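You operate a simulated robot arm through the tools that you are given. There is no shell and no other tool.

You are at the controls of a simulated robot arm. One attempt, no reset.

TASK
Steer to the right mark, then the left mark, then centre and lock.
Fine: the yellow end marks of the steering knob; the red lock pin is pushed in at the end.

The check looks at the end state, three seconds after you hand in, the way a careful person would. Anything else that was tipped, shoved, dropped, spilled or broken makes it a failure.

THE ROBOT
A 6-joint arm with a two-finger gripper on a trunk, on a base that drives. Base frame: it is fixed to the floor where the robot stands at the start and does not move with it; the origin is under the middle of the robot, x ahead of it, y to its left, z up; the surface under the hand at the start is at about z = 890. Lengths are in mm, angles in rad, forces in N, time in s.
Its first joint turns from -2.897 to 2.897 rad. Places, roughly: lock pin [600, -300, 900]; steering knob [600, -200, 900]. Payload 2.45 kg.
The TCP is the grasp point between the finger pads, 20 mm short of the fingertips. In the tool frame z runs along the fingers and y along their closing line. The gripper opens to 140 mm. The gripper's body begins 168 mm behind the TCP.
Orientation is that of the tool frame in the base frame, as a unit quaternion [x, y, z, w]. With the fingers straight down and closing along the base's y, the tool's x points along the base's -x, its y along +y and its z along -z.

THE INTERFACE
- The arm moves only by the tool servo_tool. Its arguments are lists of equal length, an entry for each row: "delta_rot": the turn, a rotation vector about the tool's x, y, z in rad, a list of three; "slide": the shift along the tool's x, y, z in m, a list of three; "jaw": the gripper command, from -1 (fully open) to 1 (shut), values between in proportion. In form: {"delta_rot": [[ax, ay, az], ...], "slide": [[x, y, z], ...], "jaw": [jaw, ...]}. A call has 1 to 20 rows; each row is the pose to reach, as a shift and turn from the pose commanded when the call began, along the tool's axes at that moment. Rows are played at 5 a second. More than 50 mm and 0.15 rad between two rows, or a gripper value outside its range, and nothing of the call is played. A pose out of reach is approached as far as the arm can. The call stops where the force on the tool passes 40 N (or 10 N more than at its start, if that is more) or the arm is blocked; 0.2 s more then pass. Each finger travels about 45 mm/s and halts on what it meets, pressing with about 35 N; the grip force reading is that of the motor and also rises with nothing between the fingers. The clock runs only during rows and for 0.2 s after the last one: add rows that repeat a pose to give the fingers time. It gives the time, the measured TCP pose, the force on the tool (base axes), the opening and the grip force at its end, in the units of the frame above (readings bear some noise), with the torque about the TCP (base axes, N m) and any sound that the robot's microphone picked up, and new pictures: "pictures" is both (left out), scene, wrist or none.
- Cameras (640 x 400 px; columns grow to the right, rows downward): "scene" is now at [-108.4, 136.5, 1174.5]; the picture's right is [-0.42, -0.91, 0.00], its down [-0.00, 0.00, -1.00] and it looks along [0.91, -0.42, -0.00] (base axes); focal length 270 px, centre (320, 200). "wrist" rides on the gripper at [78, 11, -209] in the tool frame; the picture's right is [-0.14, 0.99, 0.00], its down [-0.92, -0.13, -0.37] and it looks along [-0.36, -0.05, 0.93] (tool axes); focal length 280 px, centre (320, 200). There is no depth. A picture from a camera that has moved, and an enlarged one, comes with that camera's place and axes in the base frame and with its lens.
- base_move(legs): drives the robot by 1 to 6 legs, each [ahead, left, turn to the left] in mm, mm and rad, along the robot's own axes; the way and the turn of a leg run together, so that a leg with both is an arc; at most 1500 mm and 3.142 rad a leg. The arm and the cameras ride along, it lands a little off, and it stops where it bumps. It gives what a move gives, and a new picture of the scene camera.
- pan_tilt(pan, tilt): turns the head with the scene camera to pan (to the left, within 2.496 rad either way) and tilt (down, from -0.506 to 1.204), counted from straight ahead of the robot. It gives what a move gives, and a new picture of the scene camera.
- zoom(camera, box): a new picture of the part [left, top, right, bottom] of that camera's present view, enlarged. The clock stands still meanwhile.
- finish_job(): hands the job in; it is judged then, once.

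Nothing tells you exact positions but the pictures and the camera data. Unless the task says otherwise, let go and move clear before handing in.

The tools are called after "Emit:" by a JSON object that holds its "fn" and its "kwargs". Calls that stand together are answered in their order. servo_tool: Moves the arm, as the interface text tells. Its arguments: {"type":"object","properties":{"delta_rot":{"type":"array","items":{"type":"array","items":{"type":"number"}}},"slide":{"type":"array","items":{"type":"array","items":{"type":"number"}}},"jaw":{"type":"array","items":{"type":"number"}},"pictures":{"type":"string","enum":["both","scene","wrist","none"]}},"required":["delta_rot","slide","jaw"]} The other tools are called the same way: base_move (legs) drives the base; pan_tilt (pan, tilt) turns the head that bears the scene camera; zoom (camera, box) takes an enlarged picture of a part of a camera's view; finish_job () hands the job in.

At the start:

```text
time_s: 0.0
eef_pos: [587.0, -143.5, 1201.1]
tcp_rot: [0.0, 1.0, 0.0, 0.0]
wrist_force: [-0.3, 0.1, -0.3]
moment: [0.02, 0.01, 0.01]
opening: 140.1
finger_force: 0.0
robot x, y, heading: [0.8, -0.6, 0.004]
head pan, tilt: [-0.438, 0.002]
```

scene: 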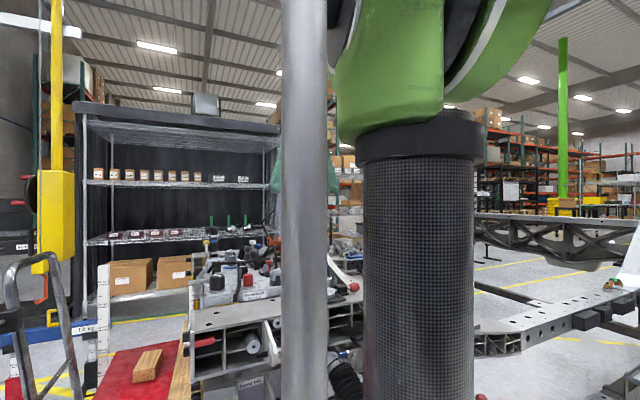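
wrist: 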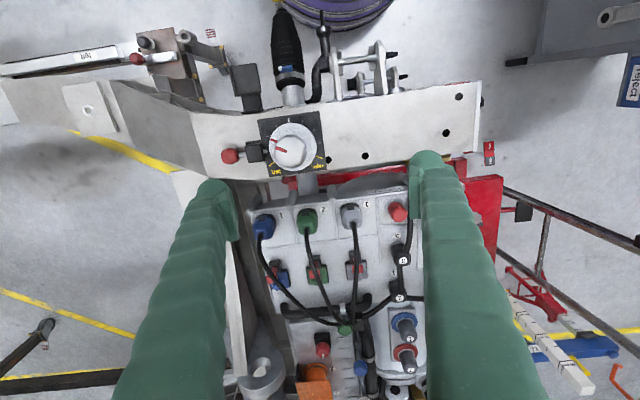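

The wrist view shows a metal beam with a white knob on a black plate, and a red pin to its left. I'll take enlarged pictures to find the knob, its yellow marks and the lock pin.

Emit:
{"fn": "zoom", "kwargs": {"camera": "wrist", "box": [210, 90, 370, 190]}}

Emit:
{"fn": "zoom", "kwargs": {"camera": "wrist", "box": [0, 0, 640, 400]}}

Emit:
{"fn": "pan_tilt", "kwargs": {"pan": -0.4, "tilt": 0.5}}

```text
4.00 times, centred on (290, 140) of wrist
camera zoom: at [508.6, -130.6, 1410.9], right [0.14, 0.99, 0.0], down [0.92, -0.13, 0.37], along [0.36, -0.05, -0.93], focal length 1122 px, centre (440, 440)
```

zoom: 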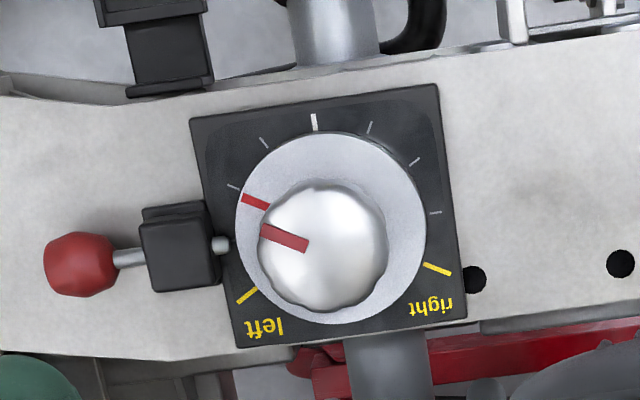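

```text
1.00 times, centred on (320, 200) of wrist (not enlarged: the box is as wide or as high as the picture)
camera zoom: at [508.6, -130.6, 1410.9], right [0.14, 0.99, 0.0], down [0.92, -0.13, 0.37], along [0.36, -0.05, -0.93], focal length 280 px, centre (320, 200)
```

zoom: 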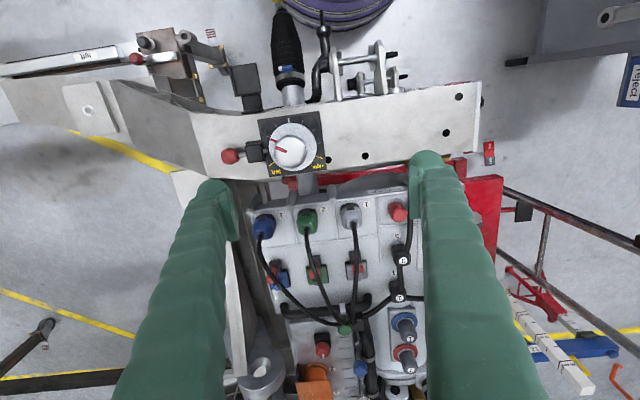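

```text
time_s: 0.9
eef_pos: [586.8, -143.4, 1201.5]
tcp_rot: [0.0, 1.0, 0.0, 0.0]
wrist_force: [-0.4, 0.3, -0.2]
moment: [0.0, 0.01, 0.03]
opening: 140.1
finger_force: 0.1
robot x, y, heading: [-0.9, -0.7, -0.005]
head pan, tilt: [-0.4, 0.499]
camera scene: at [-106.1, 139.3, 1128.6], right [-0.39, -0.92, 0.0], down [-0.44, 0.19, -0.88], along [0.81, -0.34, -0.48], focal length 270 px, centre (320, 200)
```

scene: 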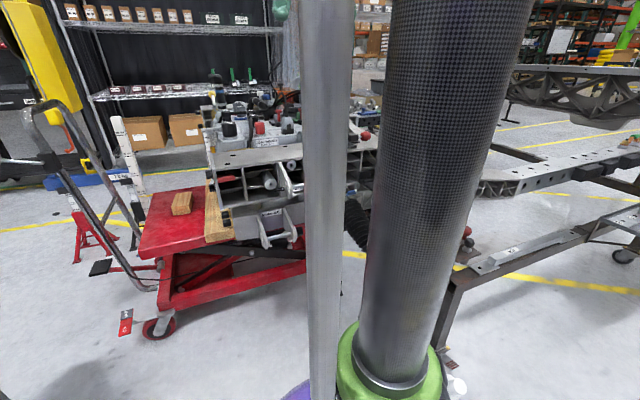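

The knob sits on a black dial. The white centre mark points toward the robot, and the yellow end marks are about 120° either side of it: "right" clockwise and "left" counter-clockwise, seen from above. The pointer is about 60° toward left, and the red lock pin lies on the −y side. I'll move above the knob with the gripper high for a second view.

Emit:
{"fn": "servo_tool", "kwargs": {"delta_rot": [[0, 0, 0], [0, 0, 0], [0, 0, 0], [0, 0, 0]], "slide": [[-0.002, -0.014, 0.025], [-0.003, -0.028, 0.05], [-0.004, -0.042, 0.075], [-0.006, -0.056, 0.1]], "jaw": [-1, -1, -1, -1]}}

```text
time_s: 1.9
eef_pos: [593.4, -199.6, 1102.2]
tcp_rot: [-0.001, 1.0, 0.0, 0.0]
wrist_force: [-0.2, 0.0, -0.6]
moment: [-0.02, 0.0, -0.02]
opening: 140.0
finger_force: 0.0
robot x, y, heading: [2.3, 0.4, 0.002]
head pan, tilt: [-0.4, 0.499]
camera scene: at [-106.2, 139.3, 1128.5], right [-0.39, -0.92, 0.0], down [-0.44, 0.19, -0.88], along [0.81, -0.34, -0.48], focal length 270 px, centre (320, 200)
camera wrist: at [515.0, -186.9, 1311.2], right [0.14, 0.99, 0.0], down [0.92, -0.13, 0.37], along [0.36, -0.05, -0.93], focal length 280 px, centre (320, 200)
```

scene: 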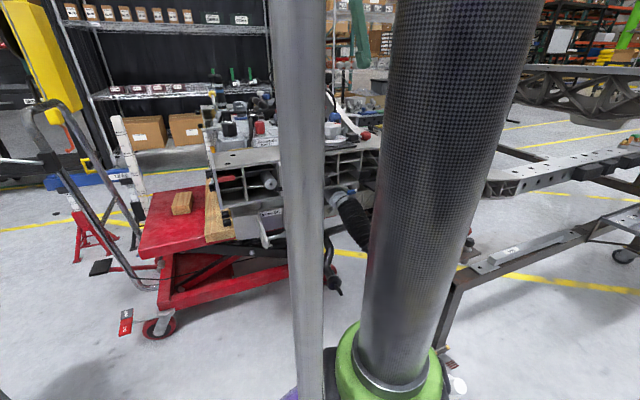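
wrist: 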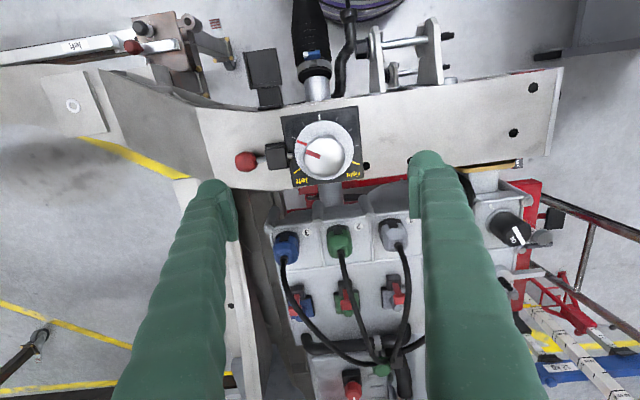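

Emit:
{"fn": "zoom", "kwargs": {"camera": "wrist", "box": [220, 90, 380, 190]}}

Emit:
{"fn": "zoom", "kwargs": {"camera": "scene", "box": [260, 80, 420, 180]}}

```text
4.00 times, centred on (300, 140) of wrist
camera zoom: at [515.0, -186.9, 1311.2], right [0.14, 0.99, 0.0], down [0.92, -0.13, 0.37], along [0.36, -0.05, -0.93], focal length 1122 px, centre (400, 440)
```

zoom: 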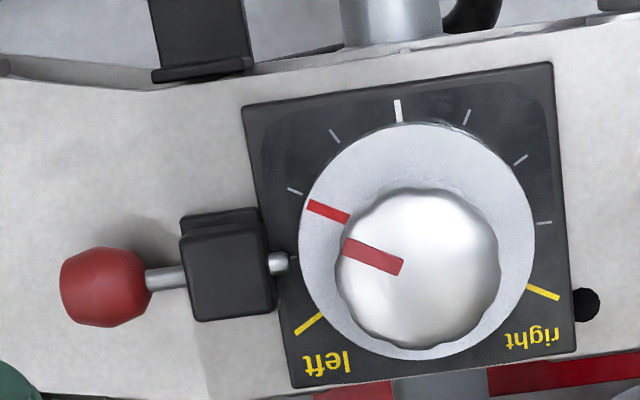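

```text
4.00 times, centred on (340, 130) of scene
camera zoom: at [-106.2, 139.3, 1128.5], right [-0.39, -0.92, 0.0], down [-0.44, 0.19, -0.88], along [0.81, -0.34, -0.48], focal length 1079 px, centre (240, 480)
```

zoom: 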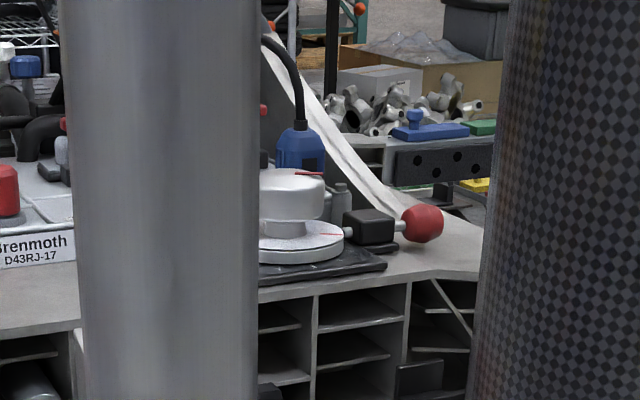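

The knob axis is at about (596, −192). Its flange top is near z 911 and its cap, about 53 mm wide, spans roughly z 925–952. The lock ball is near (597, −309, 906). Before gripping, I'll check in free air how far the wrist can turn.

Emit:
{"fn": "servo_tool", "kwargs": {"delta_rot": [[0, 0, -0.145], [0, 0, -0.29], [0, 0, -0.435], [0, 0, -0.58], [0, 0, -0.725], [0, 0, -0.87], [0, 0, -1.015], [0, 0, -1.16], [0, 0, -1.305], [0, 0, -1.45], [0, 0, -1.595], [0, 0, -1.74], [0, 0, -1.885], [0, 0, -2.03], [0, 0, -2.175], [0, 0, -2.32], [0, 0, -2.465], [0, 0, -2.61]], "slide": [[0, 0, 0], [0, 0, 0], [0, 0, 0], [0, 0, 0], [0, 0, 0], [0, 0, 0], [0, 0, 0], [0, 0, 0], [0, 0, 0], [0, 0, 0], [0, 0, 0], [0, 0, 0], [0, 0, 0], [0, 0, 0], [0, 0, 0], [0, 0, 0], [0, 0, 0], [0, 0, 0]], "jaw": [-1, -1, -1, -1, -1, -1, -1, -1, -1, -1, -1, -1, -1, -1, -1, -1, -1, -1]}}

```text
time_s: 5.7
eef_pos: [593.1, -198.3, 1101.8]
tcp_rot: [0.966, -0.26, 0.0, 0.0]
wrist_force: [-0.3, -0.9, -0.4]
moment: [0.03, 0.03, -0.03]
opening: 140.0
finger_force: 0.1
robot x, y, heading: [2.0, -0.1, -0.002]
head pan, tilt: [-0.4, 0.499]
camera scene: at [-106.1, 139.3, 1128.6], right [-0.39, -0.92, 0.0], down [-0.44, 0.19, -0.88], along [0.81, -0.34, -0.48], focal length 270 px, centre (320, 200)
camera wrist: at [655.3, -246.3, 1311.2], right [-0.62, -0.79, 0.0], down [-0.73, 0.58, 0.37], along [-0.29, 0.23, -0.93], focal length 280 px, centre (320, 200)
```

scene: 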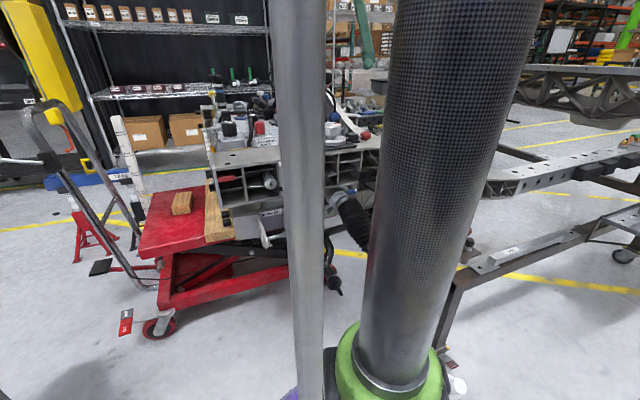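
wrist: 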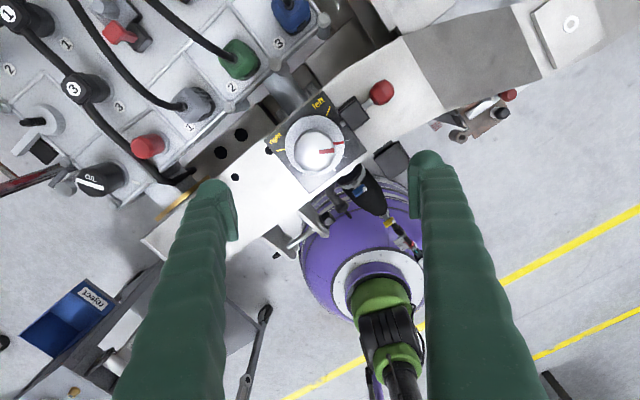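

The wrist reached about 150° counter-clockwise without trouble. I'll zoom in from this opposite side to refine the knob's position.

Emit:
{"fn": "zoom", "kwargs": {"camera": "wrist", "box": [250, 65, 410, 165]}}

```text
4.00 times, centred on (330, 115) of wrist
camera zoom: at [655.3, -246.3, 1311.2], right [-0.62, -0.79, 0.0], down [-0.73, 0.58, 0.37], along [-0.29, 0.23, -0.93], focal length 1122 px, centre (280, 540)
```

zoom: 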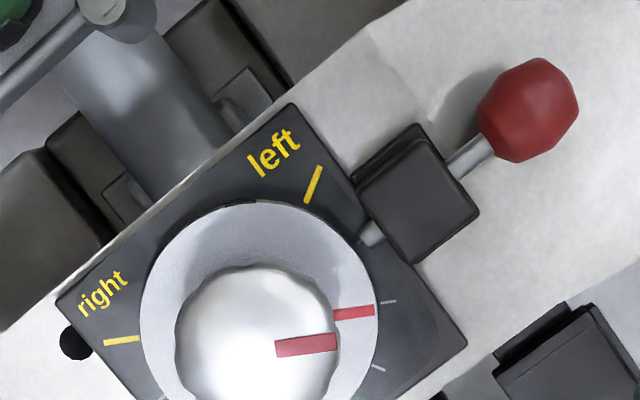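

I now estimate the axis at about (598.5, −193). I'll turn to closing along x, centre over the knob and come lower for closer views.

Emit:
{"fn": "servo_tool", "kwargs": {"delta_rot": [[0, 0, 0.13], [0, 0, 0.26], [0, 0, 0.39], [0, 0, 0.52], [0, 0, 0.65], [0, 0, 0.78], [0, 0, 0.91], [0, 0, 1.04], [0, 0, 1.04]], "slide": [[0.0002, -0.001, 0.01], [0.0004, -0.002, 0.02], [0.0006, -0.003, 0.03], [0.0008, -0.004, 0.04], [0.001, -0.005, 0.05], [0.0012, -0.006, 0.06], [0.0014, -0.007, 0.07], [0.0017, -0.0079, 0.08], [0.0017, -0.0079, 0.08]], "jaw": [-1, -1, -1, -1, -1, -1, -1, -1, -1], "pictures": "wrist"}}

```text
time_s: 7.7
eef_pos: [597.2, -193.3, 1022.0]
tcp_rot: [-0.707, 0.707, 0.0, 0.0]
wrist_force: [0.9, -0.2, 0.0]
moment: [0.03, -0.01, 0.01]
opening: 140.2
finger_force: 0.1
robot x, y, heading: [1.1, -3.5, 0.001]
head pan, tilt: [-0.4, 0.499]
camera wrist: at [586.5, -269.6, 1231.8], right [-0.99, 0.14, 0.0], down [0.13, 0.92, 0.37], along [0.05, 0.36, -0.93], focal length 280 px, centre (320, 200)
```

wrist: 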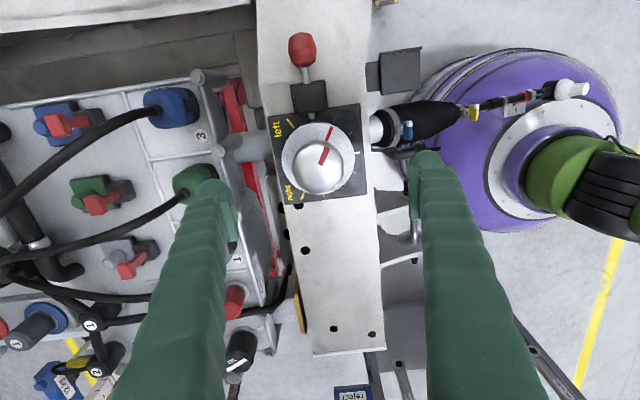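

Emit:
{"fn": "zoom", "kwargs": {"camera": "wrist", "box": [240, 110, 400, 210]}}

Emit:
{"fn": "zoom", "kwargs": {"camera": "wrist", "box": [160, 20, 448, 200]}}

```text
4.00 times, centred on (320, 160) of wrist
camera zoom: at [586.5, -269.6, 1231.8], right [-0.99, 0.14, 0.0], down [0.13, 0.92, 0.37], along [0.05, 0.36, -0.93], focal length 1122 px, centre (320, 360)
```

zoom: 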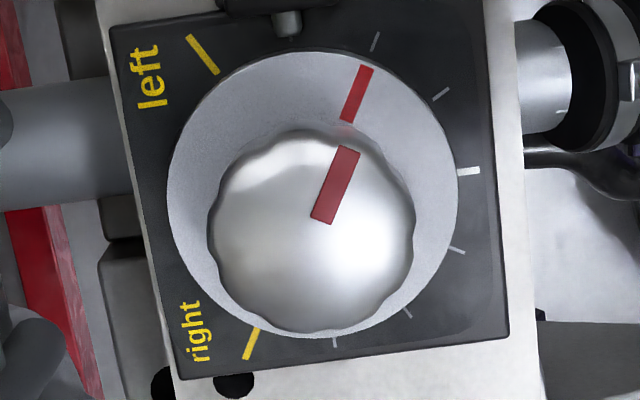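

```text
2.22 times, centred on (304, 110) of wrist
camera zoom: at [586.5, -269.6, 1231.8], right [-0.99, 0.14, 0.0], down [0.13, 0.92, 0.37], along [0.05, 0.36, -0.93], focal length 623 px, centre (356, 400)
```

zoom: 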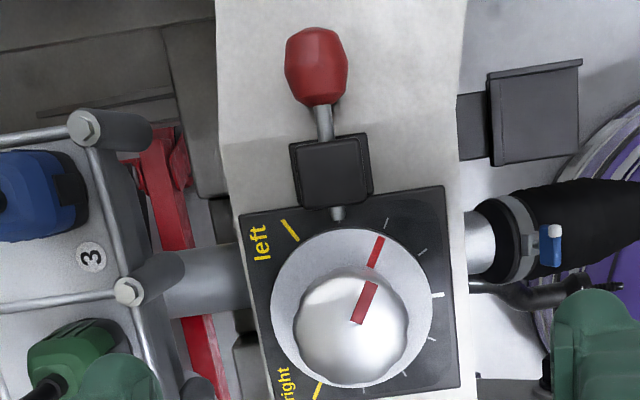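

Everything is consistent with an axis near (599.3, −193) and a flange top near z 907. I'll also check the clockwise wrist range in free air and get the opposite view.

Emit:
{"fn": "servo_tool", "kwargs": {"delta_rot": [[0, 0, 0.149], [0, 0, 0.298], [0, 0, 0.447], [0, 0, 0.596], [0, 0, 0.745], [0, 0, 0.894], [0, 0, 1.043], [0, 0, 1.192], [0, 0, 1.341], [0, 0, 1.49], [0, 0, 1.639], [0, 0, 1.788], [0, 0, 1.937], [0, 0, 2.086], [0, 0, 2.235], [0, 0, 2.384], [0, 0, 2.533], [0, 0, 2.682], [0, 0, 2.831], [0, 0, 2.98]], "slide": [[0, 0, 0], [0, 0, 0], [0, 0, 0], [0, 0, 0], [0, 0, 0], [0, 0, 0], [0, 0, 0], [0, 0, 0], [0, 0, 0], [0, 0, 0], [0, 0, 0], [0, 0, 0], [0, 0, 0], [0, 0, 0], [0, 0, 0], [0, 0, 0], [0, 0, 0], [0, 0, 0], [0, 0, 0], [0, 0, 0]], "jaw": [-1, -1, -1, -1, -1, -1, -1, -1, -1, -1, -1, -1, -1, -1, -1, -1, -1, -1, -1, -1], "pictures": "wrist"}}

Emit:
{"fn": "zoom", "kwargs": {"camera": "wrist", "box": [240, 110, 400, 210]}}

```text
time_s: 11.9
eef_pos: [598.3, -194.2, 1020.8]
tcp_rot: [0.649, 0.761, -0.001, 0.0]
wrist_force: [0.1, -1.2, 0.5]
moment: [0.01, 0.02, 0.02]
opening: 139.8
finger_force: 0.1
robot x, y, heading: [2.4, -1.1, -0.004]
head pan, tilt: [-0.4, 0.499]
camera wrist: at [596.5, -112.9, 1231.1], right [1.0, 0.02, 0.0], down [0.02, -0.93, 0.37], along [0.01, -0.37, -0.93], focal length 280 px, centre (320, 200)
```

wrist: 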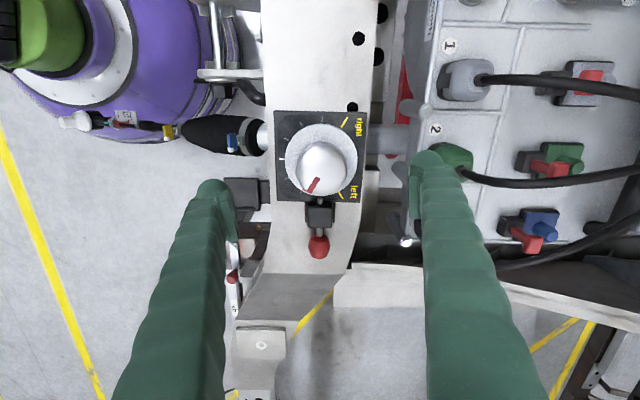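

```text
4.00 times, centred on (320, 160) of wrist
camera zoom: at [596.5, -112.9, 1231.1], right [1.0, 0.02, 0.0], down [0.02, -0.93, 0.37], along [0.01, -0.37, -0.93], focal length 1122 px, centre (320, 360)
```

zoom: 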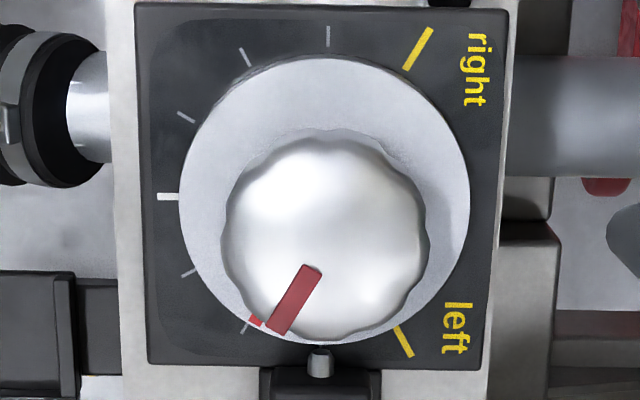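

The wrist covers the needed range, and averaging the opposite views puts the axis at (599.3, −192.8) with the cap top near z 948. I'll turn back to closing along x, so the fingers stay clear of the lock block, and narrow the jaws to about 85 mm.

Emit:
{"fn": "servo_tool", "kwargs": {"delta_rot": [[0, 0, -0.149], [0, 0, -0.298], [0, 0, -0.447], [0, 0, -0.596], [0, 0, -0.745], [0, 0, -0.894], [0, 0, -1.043], [0, 0, -1.192], [0, 0, -1.341], [0, 0, -1.49], [0, 0, -1.639], [0, 0, -1.788], [0, 0, -1.937], [0, 0, -2.086], [0, 0, -2.235], [0, 0, -2.384], [0, 0, -2.533], [0, 0, -2.682], [0, 0, -2.831], [0, 0, -2.95]], "slide": [[0, 0.0005, 0], [0.0003, 0.0009, 0], [0.0003, 0.0009, 0], [0.0003, 0.0009, 0], [0.0003, 0.0009, 0], [0.0003, 0.0009, 0], [0.0003, 0.0009, 0], [0.0003, 0.0009, 0], [0.0003, 0.0009, 0], [0.0003, 0.0009, 0], [0.0003, 0.0009, 0], [0.0003, 0.0009, 0], [0.0003, 0.0009, 0], [0.0003, 0.0009, 0], [0.0003, 0.0009, 0], [0.0003, 0.0009, 0], [0.0003, 0.0009, 0], [0.0003, 0.0009, 0], [0.0003, 0.0009, 0], [0.0003, 0.0009, 0]], "jaw": [-0.214, -0.214, -0.214, -0.214, -0.214, -0.214, -0.214, -0.214, -0.214, -0.214, -0.214, -0.214, -0.214, -0.214, -0.214, -0.214, -0.214, -0.214, -0.214, -0.214], "pictures": "wrist"}}

```text
time_s: 16.1
eef_pos: [600.5, -194.0, 1021.3]
tcp_rot: [-0.697, 0.717, 0.0, 0.0]
wrist_force: [0.3, 0.3, -0.6]
moment: [-0.01, 0.02, 0.0]
opening: 85.2
finger_force: 0.1
robot x, y, heading: [0.5, -2.9, -0.003]
head pan, tilt: [-0.4, 0.499]
camera wrist: at [585.7, -269.0, 1231.4], right [-0.99, 0.17, 0.0], down [0.15, 0.92, 0.37], along [0.06, 0.36, -0.93], focal length 280 px, centre (320, 200)
```

wrist: 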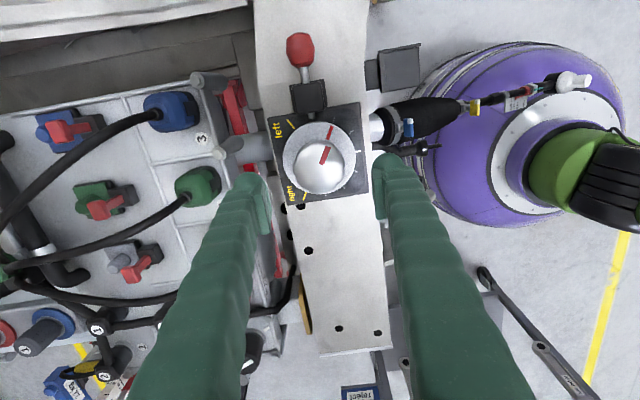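

The jaws are at 85 mm, aligned along x and over the knob. I'll descend in small steps and look again.

Emit:
{"fn": "servo_tool", "kwargs": {"delta_rot": [[0, 0, 0], [0, 0, 0], [0, 0, 0], [0, 0, 0], [0, 0, 0], [0, 0, 0], [0, 0, 0]], "slide": [[0, 0, 0.012], [0, 0, 0.024], [0, 0, 0.036], [0, 0, 0.044], [0, 0, 0.05], [0, 0, 0.055], [0, 0, 0.06]], "jaw": [-0.214, -0.214, -0.214, -0.214, -0.214, -0.214, -0.214]}}

Emit:
{"fn": "zoom", "kwargs": {"camera": "scene", "box": [260, 80, 420, 180]}}

Emit:
{"fn": "zoom", "kwargs": {"camera": "wrist", "box": [224, 60, 416, 180]}}

```text
time_s: 17.7
eef_pos: [599.9, -193.2, 962.0]
tcp_rot: [-0.696, 0.718, -0.001, 0.0]
wrist_force: [-0.4, -0.1, -1.0]
moment: [-0.02, -0.01, 0.0]
opening: 85.2
finger_force: 0.2
robot x, y, heading: [1.0, -1.1, 0.0]
head pan, tilt: [-0.4, 0.499]
camera scene: at [-106.1, 139.3, 1128.6], right [-0.39, -0.92, 0.0], down [-0.44, 0.19, -0.88], along [0.81, -0.34, -0.48], focal length 270 px, centre (320, 200)
camera wrist: at [586.2, -268.7, 1170.9], right [-0.99, 0.17, 0.0], down [0.16, 0.92, 0.37], along [0.06, 0.36, -0.93], focal length 280 px, centre (320, 200)
```

scene: 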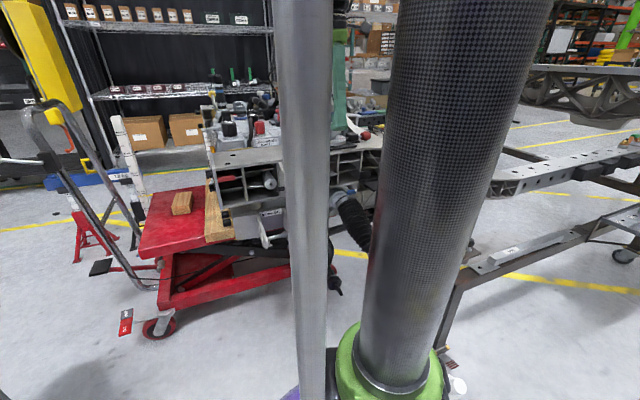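
wrist: 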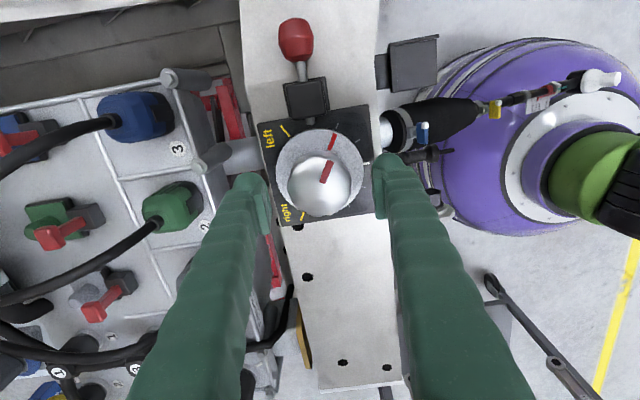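

```text
4.00 times, centred on (340, 130) of scene
camera zoom: at [-106.1, 139.3, 1128.6], right [-0.39, -0.92, 0.0], down [-0.44, 0.19, -0.88], along [0.81, -0.34, -0.48], focal length 1079 px, centre (240, 480)
```

zoom: 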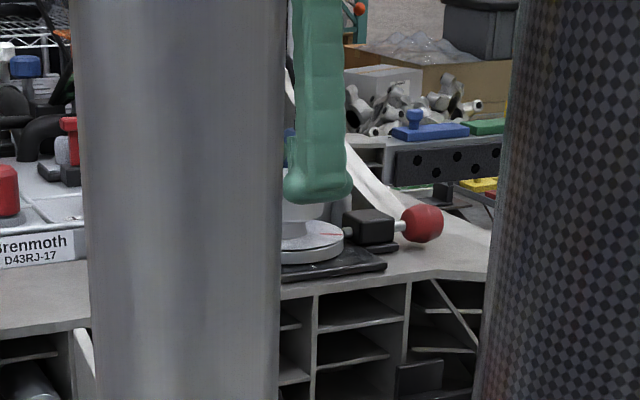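

```text
3.33 times, centred on (320, 120) of wrist
camera zoom: at [586.2, -268.7, 1170.9], right [-0.99, 0.17, 0.0], down [0.16, 0.92, 0.37], along [0.06, 0.36, -0.93], focal length 935 px, centre (320, 467)
```

zoom: 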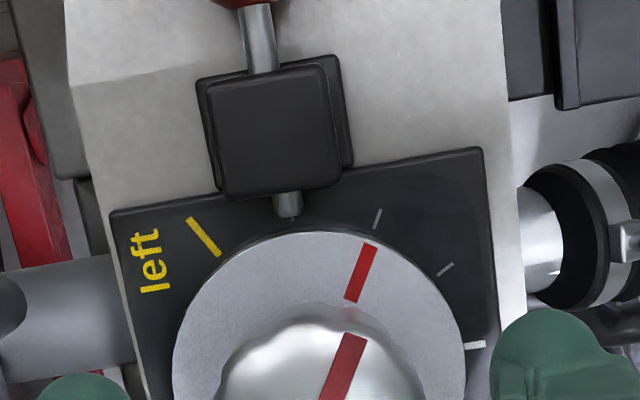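

The fingertips are at about z 942 and straddle the cap with room on both sides. I'll lower 21 mm, so the tips stay above the flange and lock block, and then close.

Emit:
{"fn": "servo_tool", "kwargs": {"delta_rot": [[0, 0, 0], [0, 0, 0], [0, 0, 0], [0, 0, 0], [0, 0, 0], [0, 0, 0], [0, 0, 0], [0, 0, 0], [0, 0, 0], [0, 0, 0]], "slide": [[0, 0, 0.007], [0, 0, 0.014], [0, 0, 0.021], [0, 0, 0.021], [0, 0, 0.021], [0, 0, 0.021], [0, 0, 0.021], [0, 0, 0.021], [0, 0, 0.021], [0, 0, 0.021]], "jaw": [-0.214, -0.214, -0.214, -0.1, 0.0, 0.1, 0.15, 0.25, 0.35, 0.35]}}

Emit:
{"fn": "zoom", "kwargs": {"camera": "scene", "box": [260, 80, 420, 180]}}

Emit:
{"fn": "zoom", "kwargs": {"camera": "wrist", "box": [224, 80, 416, 200]}}

```text
time_s: 19.9
eef_pos: [599.2, -193.5, 941.7]
tcp_rot: [-0.696, 0.718, 0.0, 0.001]
wrist_force: [2.1, 0.0, 0.3]
moment: [-0.02, -0.03, 0.05]
opening: 54.6
finger_force: 45.0
robot x, y, heading: [0.3, 0.6, 0.0]
head pan, tilt: [-0.4, 0.499]
camera scene: at [-106.1, 139.3, 1128.6], right [-0.39, -0.92, 0.0], down [-0.44, 0.19, -0.88], along [0.81, -0.34, -0.48], focal length 270 px, centre (320, 200)
camera wrist: at [586.3, -268.9, 1150.1], right [-0.99, 0.17, 0.0], down [0.16, 0.92, 0.37], along [0.06, 0.36, -0.93], focal length 280 px, centre (320, 200)
```

scene: 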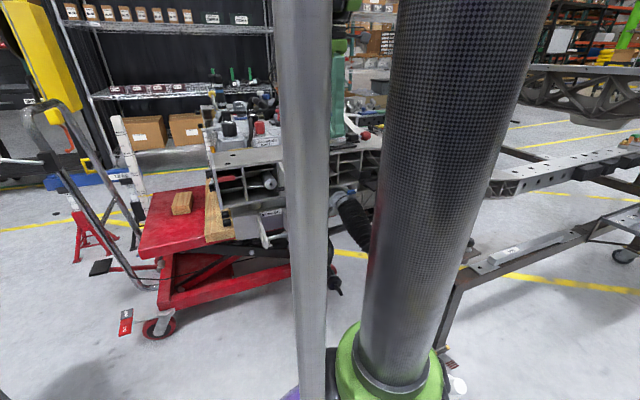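
wrist: 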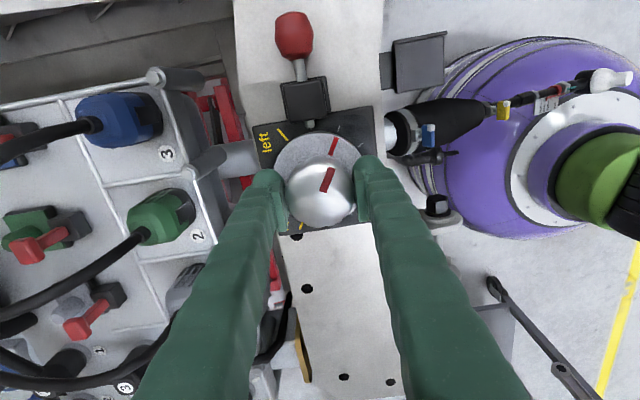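

```text
4.00 times, centred on (340, 130) of scene
camera zoom: at [-106.1, 139.3, 1128.6], right [-0.39, -0.92, 0.0], down [-0.44, 0.19, -0.88], along [0.81, -0.34, -0.48], focal length 1079 px, centre (240, 480)
```

zoom: 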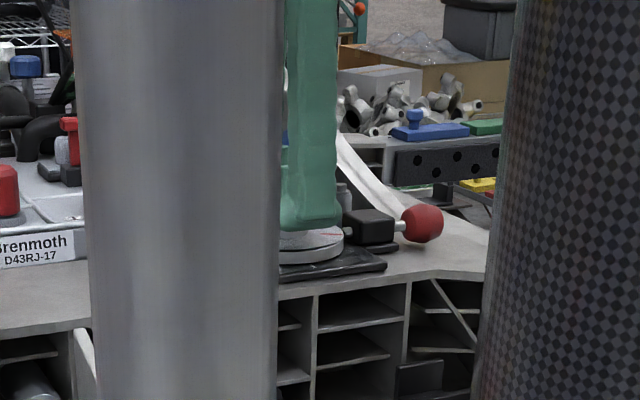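

```text
3.33 times, centred on (320, 140) of wrist
camera zoom: at [586.3, -268.9, 1150.1], right [-0.99, 0.17, 0.0], down [0.16, 0.92, 0.37], along [0.06, 0.36, -0.93], focal length 935 px, centre (320, 400)
```

zoom: 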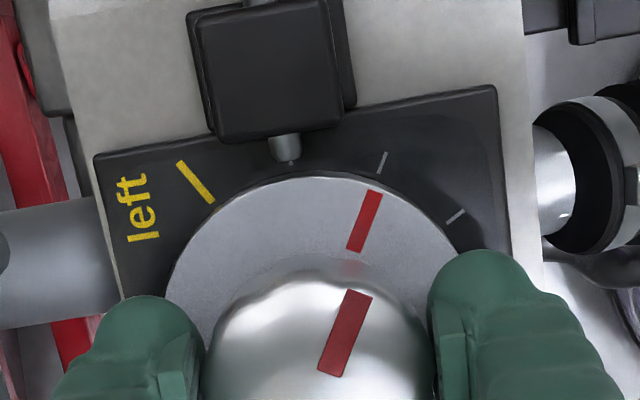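

I have the cap gripped at 54.6 mm with very little side force. I'll turn clockwise in short stages and check that the pointer follows.

Emit:
{"fn": "servo_tool", "kwargs": {"delta_rot": [[0, 0, 0.08], [0, 0, 0.18], [0, 0, 0.28], [0, 0, 0.38], [0, 0, 0.48], [0, 0, 0.58], [0, 0, 0.6]], "slide": [[0, 0, 0], [0, 0, 0], [0, 0, 0], [0, 0, 0], [0, 0, 0], [0, 0, 0], [0, 0, 0]], "jaw": [0.5, 0.5, 0.5, 0.5, 0.5, 0.5, 0.5], "pictures": "wrist"}}

Emit:
{"fn": "zoom", "kwargs": {"camera": "wrist", "box": [224, 80, 416, 200]}}

```text
time_s: 21.5
eef_pos: [600.5, -193.1, 940.8]
tcp_rot: [-0.454, 0.891, 0.0, 0.0]
wrist_force: [3.6, -0.3, -6.7]
moment: [0.2, 0.15, 0.08]
opening: 54.7
finger_force: 44.8
robot x, y, heading: [-1.6, -0.5, -0.002]
head pan, tilt: [-0.4, 0.499]
stopped in row 7: the force on the tool passed its limit at 42 N (the readings are from after the stop); the commanded pose is now the measured one
camera wrist: at [545.4, -248.2, 1150.0], right [-0.72, 0.69, 0.0], down [0.64, 0.67, 0.37], along [0.26, 0.27, -0.93], focal length 280 px, centre (320, 200)
```

wrist: 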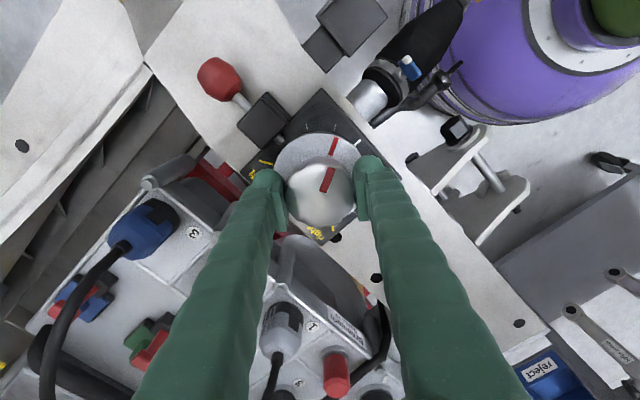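

```text
3.33 times, centred on (320, 140) of wrist
camera zoom: at [545.4, -248.2, 1150.0], right [-0.72, 0.69, 0.0], down [0.64, 0.67, 0.37], along [0.26, 0.27, -0.93], focal length 935 px, centre (320, 400)
```

zoom: 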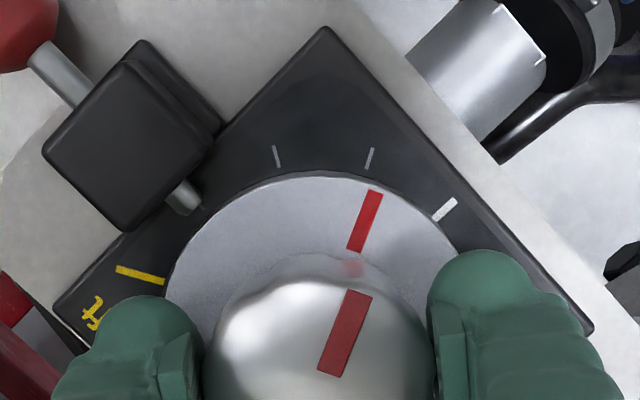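

The knob follows and the pointer has come round to about 27–30°, but the force limit tripped, probably from a small misalignment while turning. I'll go on more slowly and watch which way the force builds.

Emit:
{"fn": "servo_tool", "kwargs": {"delta_rot": [[0, 0, 0.03], [0, 0, 0.07], [0, 0, 0.11], [0, 0, 0.15], [0, 0, 0.15]], "slide": [[0, 0, 0], [0, 0, 0], [0, 0, 0], [0, 0, 0], [0, 0, 0]], "jaw": [0.5, 0.5, 0.5, 0.5, 0.5], "pictures": "wrist"}}

```text
time_s: 22.7
eef_pos: [601.1, -192.6, 939.3]
tcp_rot: [-0.386, 0.923, -0.001, 0.001]
wrist_force: [3.0, -5.5, -4.4]
moment: [-0.01, 0.21, -0.01]
opening: 54.7
finger_force: 44.9
robot x, y, heading: [1.4, -0.2, -0.001]
head pan, tilt: [-0.4, 0.499]
camera wrist: at [537.6, -239.5, 1150.1], right [-0.61, 0.79, 0.0], down [0.74, 0.57, 0.37], along [0.29, 0.22, -0.93], focal length 280 px, centre (320, 200)
```

wrist: 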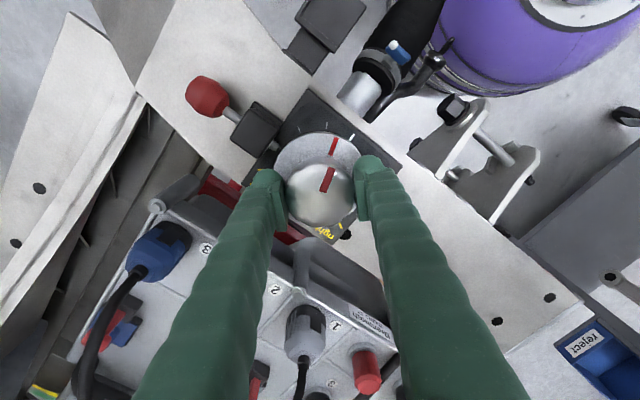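

The force stayed below 8 N at the slower rate, so I'll keep turning slowly toward the right mark.

Emit:
{"fn": "servo_tool", "kwargs": {"delta_rot": [[0, 0, 0.04], [0, 0, 0.09], [0, 0, 0.14], [0, 0, 0.19], [0, 0, 0.24], [0, 0, 0.29], [0, 0, 0.34], [0, 0, 0.39], [0, 0, 0.44], [0, 0, 0.47], [0, 0, 0.5], [0, 0, 0.5]], "slide": [[0, 0, 0], [0, 0, 0], [0, 0, 0], [0, 0, 0], [0, 0, 0], [0, 0, 0], [0, 0, 0], [0, 0, 0], [0, 0, 0], [0, 0, 0], [0, 0, 0], [0, 0, 0]], "jaw": [0.5, 0.5, 0.5, 0.5, 0.5, 0.5, 0.5, 0.5, 0.5, 0.5, 0.5, 0.5], "pictures": "wrist"}}

```text
time_s: 25.4
eef_pos: [601.0, -193.9, 941.6]
tcp_rot: [-0.145, 0.989, -0.001, 0.002]
wrist_force: [2.3, -2.4, -7.2]
moment: [0.11, 0.07, 0.0]
opening: 54.7
finger_force: 45.2
robot x, y, heading: [1.5, 3.5, -0.002]
head pan, tilt: [-0.4, 0.499]
stopped in row 12: the force on the tool passed its limit at 41 N (the readings are from after the stop); the commanded pose is now the measured one
camera wrist: at [522.3, -204.0, 1149.9], right [-0.15, 0.99, 0.0], down [0.92, 0.14, 0.37], along [0.37, 0.06, -0.93], focal length 280 px, centre (320, 200)
```

wrist: 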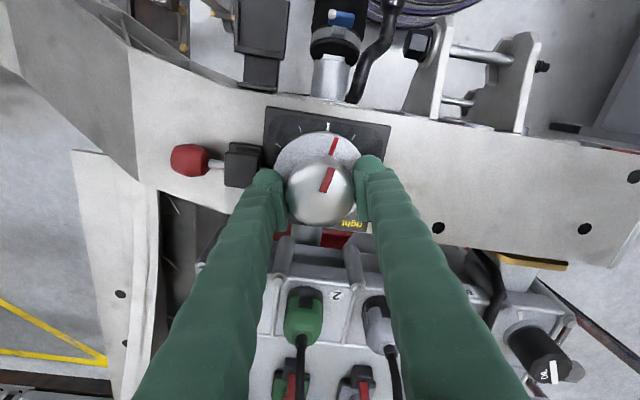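

The pointer is now about 10° past centre toward right. The TCP drifts toward x≈601 under load, so the true axis is probably about 1.5 mm further out than I commanded, and the stop has reset my command there. I'll carry on.

Emit:
{"fn": "servo_tool", "kwargs": {"delta_rot": [[0, 0, 0.04], [0, 0, 0.09], [0, 0, 0.14], [0, 0, 0.19], [0, 0, 0.24], [0, 0, 0.29], [0, 0, 0.33], [0, 0, 0.35]], "slide": [[0, 0, 0], [0, 0, 0], [0, 0, 0], [0, 0, 0], [0, 0, 0], [0, 0, 0], [0, 0, 0], [0, 0, 0]], "jaw": [0.5, 0.5, 0.5, 0.5, 0.5, 0.5, 0.5, 0.5], "pictures": "wrist"}}

```text
time_s: 27.2
eef_pos: [601.1, -194.4, 941.0]
tcp_rot: [0.028, 1.0, 0.0, 0.002]
wrist_force: [10.8, -6.1, 1.6]
moment: [-0.05, -0.02, 0.14]
opening: 54.9
finger_force: 45.1
robot x, y, heading: [2.3, -0.0, -0.0]
head pan, tilt: [-0.4, 0.499]
camera wrist: at [522.9, -177.2, 1149.9], right [0.2, 0.98, 0.0], down [0.91, -0.18, 0.37], along [0.36, -0.07, -0.93], focal length 280 px, centre (320, 200)
```

wrist: 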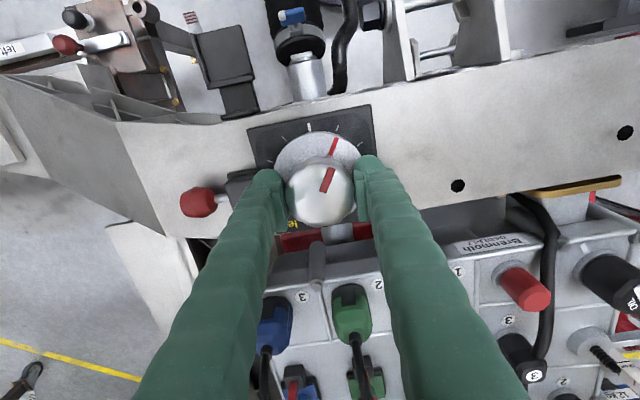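

The force on the tool points toward +x and −y, so I'll shift the command about 1 mm that way while turning on.

Emit:
{"fn": "servo_tool", "kwargs": {"delta_rot": [[0, 0, 0], [0, 0, 0.04], [0, 0, 0.09], [0, 0, 0.14], [0, 0, 0.19], [0, 0, 0.24], [0, 0, 0.29], [0, 0, 0.33], [0, 0, 0.35]], "slide": [[-0.001, -0.0005, 0], [-0.001, -0.0005, 0], [-0.001, -0.0005, 0], [-0.001, -0.0005, 0], [-0.001, -0.0005, 0], [-0.001, -0.0005, 0], [-0.001, -0.0005, 0], [-0.001, -0.0005, 0], [-0.001, -0.0005, 0]], "jaw": [0.5, 0.5, 0.5, 0.5, 0.5, 0.5, 0.5, 0.5, 0.5], "pictures": "wrist"}}

```text
time_s: 29.1
eef_pos: [600.6, -195.7, 941.3]
tcp_rot: [0.196, 0.981, 0.0, 0.0]
wrist_force: [-0.6, -0.9, -3.4]
moment: [0.22, 0.06, -0.02]
opening: 54.6
finger_force: 45.3
robot x, y, heading: [-2.1, -0.9, 0.003]
head pan, tilt: [-0.4, 0.499]
stopped in row 9: the force on the tool passed its limit at 41 N (the readings are from after the stop); the commanded pose is now the measured one
camera wrist: at [532.5, -153.0, 1150.1], right [0.51, 0.86, 0.0], down [0.8, -0.47, 0.37], along [0.32, -0.19, -0.93], focal length 280 px, centre (320, 200)
```

wrist: 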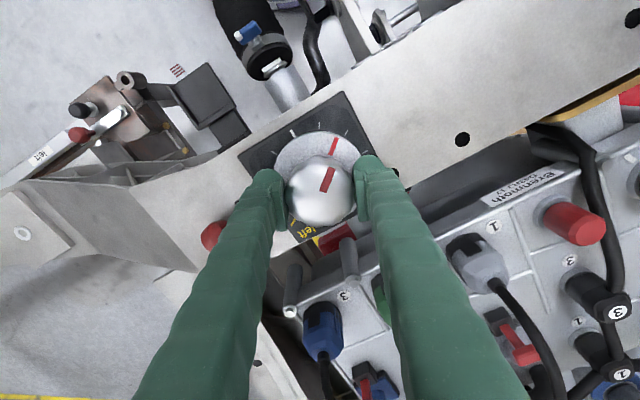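

The force pattern fits the knob centre sitting about 1.7 mm off my tool axis along tool x. I'll turn about that offset centre, shifting a little as I rotate, and see whether the force drops.

Emit:
{"fn": "servo_tool", "kwargs": {"delta_rot": [[0, 0, 0.05], [0, 0, 0.1], [0, 0, 0.15], [0, 0, 0.2], [0, 0, 0.25], [0, 0, 0.3], [0, 0, 0.35], [0, 0, 0.4]], "slide": [[0, -8e-05, 0], [1e-05, -0.00017, 0], [2e-05, -0.00025, 0], [3e-05, -0.00033, 0], [5e-05, -0.00041, 0], [8e-05, -0.00049, 0], [0.0001, -0.00057, 0], [0.00013, -0.00065, 0]], "jaw": [0.5, 0.5, 0.5, 0.5, 0.5, 0.5, 0.5, 0.5], "pictures": "wrist"}}

```text
time_s: 30.9
eef_pos: [601.2, -195.8, 940.0]
tcp_rot: [0.387, 0.922, -0.001, 0.001]
wrist_force: [-4.0, -2.0, -4.6]
moment: [0.08, 0.03, 0.17]
opening: 54.5
finger_force: 44.8
robot x, y, heading: [2.6, -0.5, 0.002]
head pan, tilt: [-0.4, 0.499]
camera wrist: at [553.1, -130.2, 1150.1], right [0.8, 0.6, 0.0], down [0.55, -0.75, 0.37], along [0.22, -0.3, -0.93], focal length 280 px, centre (320, 200)
```

wrist: 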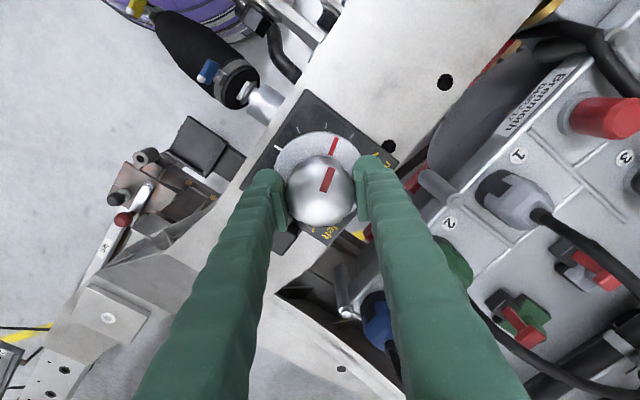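

The compensation works and the force is now only a few newtons. I'll continue toward the right mark.

Emit:
{"fn": "servo_tool", "kwargs": {"delta_rot": [[0, 0, 0.05], [0, 0, 0.1], [0, 0, 0.15], [0, 0, 0.2], [0, 0, 0.25], [0, 0, 0.3], [0, 0, 0.35], [0, 0, 0.4], [0, 0, 0.45], [0, 0, 0.5], [0, 0, 0.55]], "slide": [[0, -8e-05, 0], [1e-05, -0.00017, 0], [2e-05, -0.00025, 0], [3e-05, -0.00033, 0], [5e-05, -0.00041, 0], [8e-05, -0.00049, 0], [0.0001, -0.00057, 0], [0.00013, -0.00065, 0], [0.00017, -0.00073, 0], [0.0002, -0.0008, 0], [0.00025, -0.00087, 0]], "jaw": [0.5, 0.5, 0.5, 0.5, 0.5, 0.5, 0.5, 0.5, 0.5, 0.5, 0.5], "pictures": "wrist"}}

Emit:
{"fn": "zoom", "kwargs": {"camera": "wrist", "box": [224, 90, 416, 210]}}

```text
time_s: 33.3
eef_pos: [600.8, -197.1, 940.4]
tcp_rot: [0.622, 0.783, 0.0, 0.001]
wrist_force: [8.1, -3.6, 22.5]
moment: [-0.06, 0.19, 0.13]
opening: 54.8
finger_force: 45.0
robot x, y, heading: [-0.1, -1.7, -0.002]
head pan, tilt: [-0.4, 0.499]
camera wrist: at [592.3, -115.3, 1150.1], right [1.0, 0.09, 0.0], down [0.08, -0.93, 0.37], along [0.04, -0.37, -0.93], focal length 280 px, centre (320, 200)
```

wrist: 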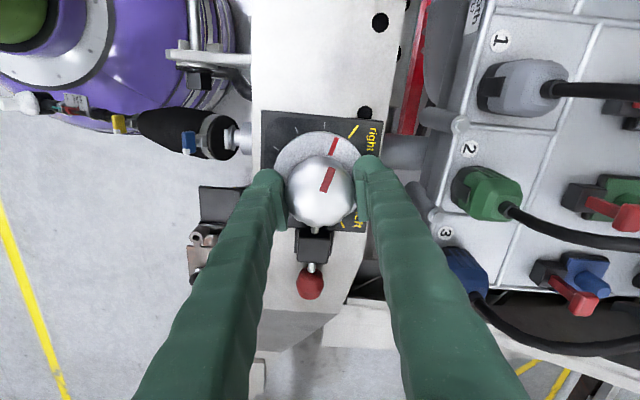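

```text
3.33 times, centred on (320, 150) of wrist
camera zoom: at [592.3, -115.3, 1150.1], right [1.0, 0.09, 0.0], down [0.08, -0.93, 0.37], along [0.04, -0.37, -0.93], focal length 935 px, centre (320, 367)
```

zoom: 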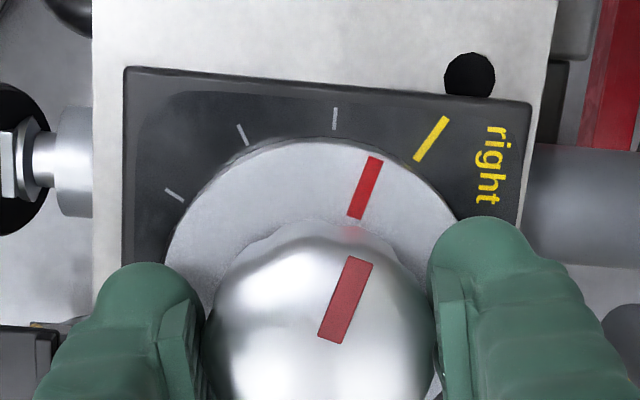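

The pointer is about 13–16° short of the right yellow mark. I'll ease off the vertical load slightly and finish the turn to the mark.

Emit:
{"fn": "servo_tool", "kwargs": {"delta_rot": [[0, 0, 0], [0, 0, 0.05], [0, 0, 0.1], [0, 0, 0.15], [0, 0, 0.2], [0, 0, 0.22]], "slide": [[-0.00015, 0.00027, -0.0005], [-0.00015, 0.00019, -0.0005], [-0.00014, 0.0001, -0.0005], [-0.00013, 2e-05, -0.0005], [-0.00012, -6e-05, -0.0005], [-0.00011, -9e-05, -0.0005]], "jaw": [0.5, 0.5, 0.5, 0.5, 0.5, 0.5], "pictures": "wrist"}}

Emit:
{"fn": "zoom", "kwargs": {"camera": "wrist", "box": [224, 90, 416, 210]}}

```text
time_s: 34.7
eef_pos: [600.3, -194.5, 939.2]
tcp_rot: [0.705, 0.71, 0.0, 0.001]
wrist_force: [-8.6, 0.4, -27.7]
moment: [-0.24, -0.15, 0.1]
opening: 54.6
finger_force: 44.9
robot x, y, heading: [0.8, -2.1, -0.002]
head pan, tilt: [-0.4, 0.499]
camera wrist: at [609.7, -115.9, 1150.2], right [0.99, -0.13, 0.0], down [-0.12, -0.92, 0.37], along [-0.05, -0.37, -0.93], focal length 280 px, centre (320, 200)
```

wrist: 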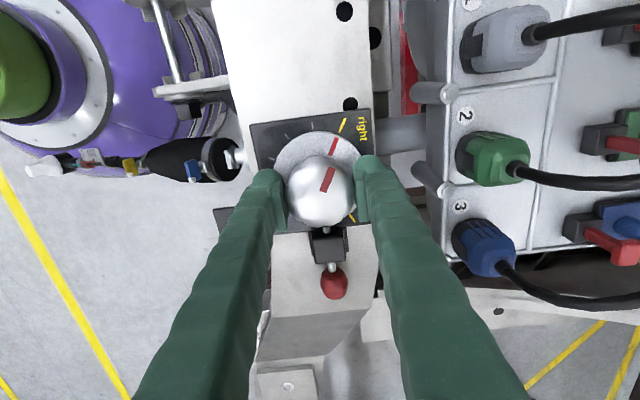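

```text
3.33 times, centred on (320, 150) of wrist
camera zoom: at [609.7, -115.9, 1150.2], right [0.99, -0.13, 0.0], down [-0.12, -0.92, 0.37], along [-0.05, -0.37, -0.93], focal length 935 px, centre (320, 367)
```

zoom: 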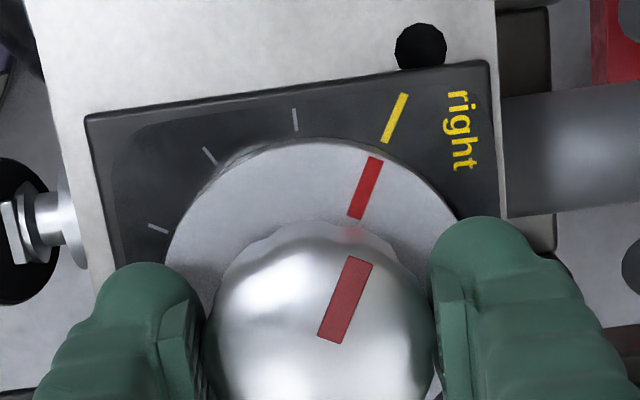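

The pointer is about 3° short of the right mark. The arm is very stiff vertically, about 100 N per mm, so I'll lower by a quarter millimetre to unload it and finish the last few degrees.

Emit:
{"fn": "servo_tool", "kwargs": {"delta_rot": [[0, 0, 0], [0, 0, 0.02], [0, 0, 0.04], [0, 0, 0.06], [0, 0, 0.07], [0, 0, 0.07]], "slide": [[0, -8e-05, 0.00027], [0, -0.0001, 0.00027], [0, -0.00012, 0.00027], [0, -0.00014, 0.00027], [0, -0.00016, 0.00027], [0, -0.00016, 0.00027]], "jaw": [0.5, 0.5, 0.5, 0.5, 0.5, 0.5], "pictures": "wrist"}}

Emit:
{"fn": "zoom", "kwargs": {"camera": "wrist", "box": [224, 90, 416, 210]}}

```text
time_s: 36.1
eef_pos: [600.1, -195.1, 940.7]
tcp_rot: [0.729, 0.685, 0.001, 0.0]
wrist_force: [-5.6, 10.2, 0.6]
moment: [0.19, 0.29, 0.09]
opening: 54.5
finger_force: 45.0
robot x, y, heading: [1.1, -0.6, 0.001]
head pan, tilt: [-0.4, 0.499]
camera wrist: at [614.6, -116.7, 1150.3], right [0.98, -0.2, 0.0], down [-0.19, -0.91, 0.37], along [-0.07, -0.36, -0.93], focal length 280 px, centre (320, 200)
```

wrist: 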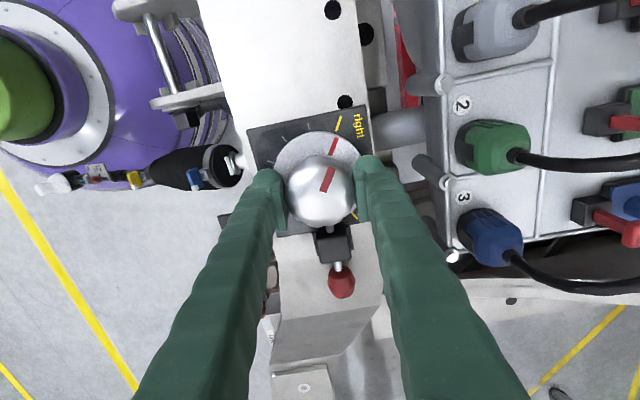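

```text
3.33 times, centred on (320, 150) of wrist
camera zoom: at [614.6, -116.7, 1150.3], right [0.98, -0.2, 0.0], down [-0.19, -0.91, 0.37], along [-0.07, -0.36, -0.93], focal length 935 px, centre (320, 367)
```

zoom: 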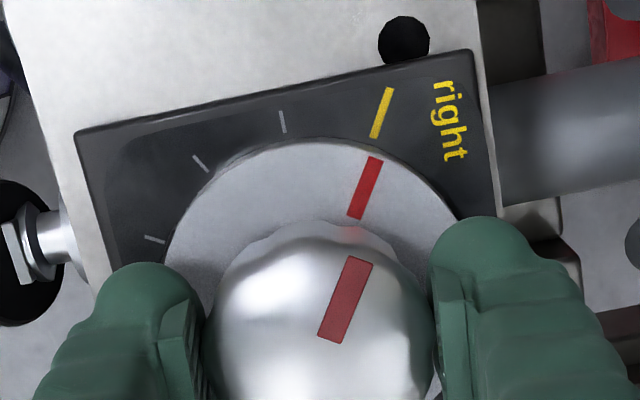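

Emit:
{"fn": "zoom", "kwargs": {"camera": "wrist", "box": [300, 105, 364, 145]}}

```text
10.00 times, centred on (332, 125) of wrist
camera zoom: at [614.6, -116.7, 1150.3], right [0.98, -0.2, 0.0], down [-0.19, -0.91, 0.37], along [-0.07, -0.36, -0.93], focal length 2804 px, centre (200, 950)
```

zoom: 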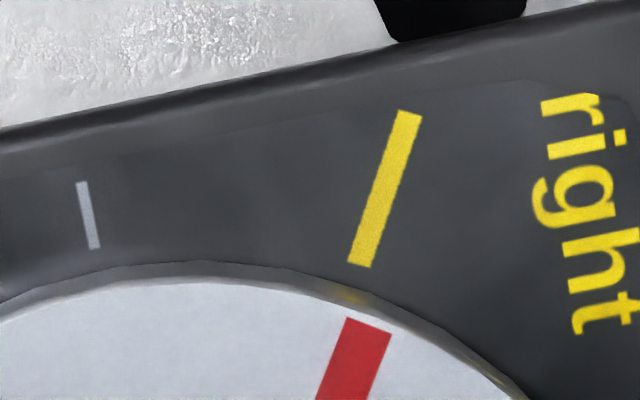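

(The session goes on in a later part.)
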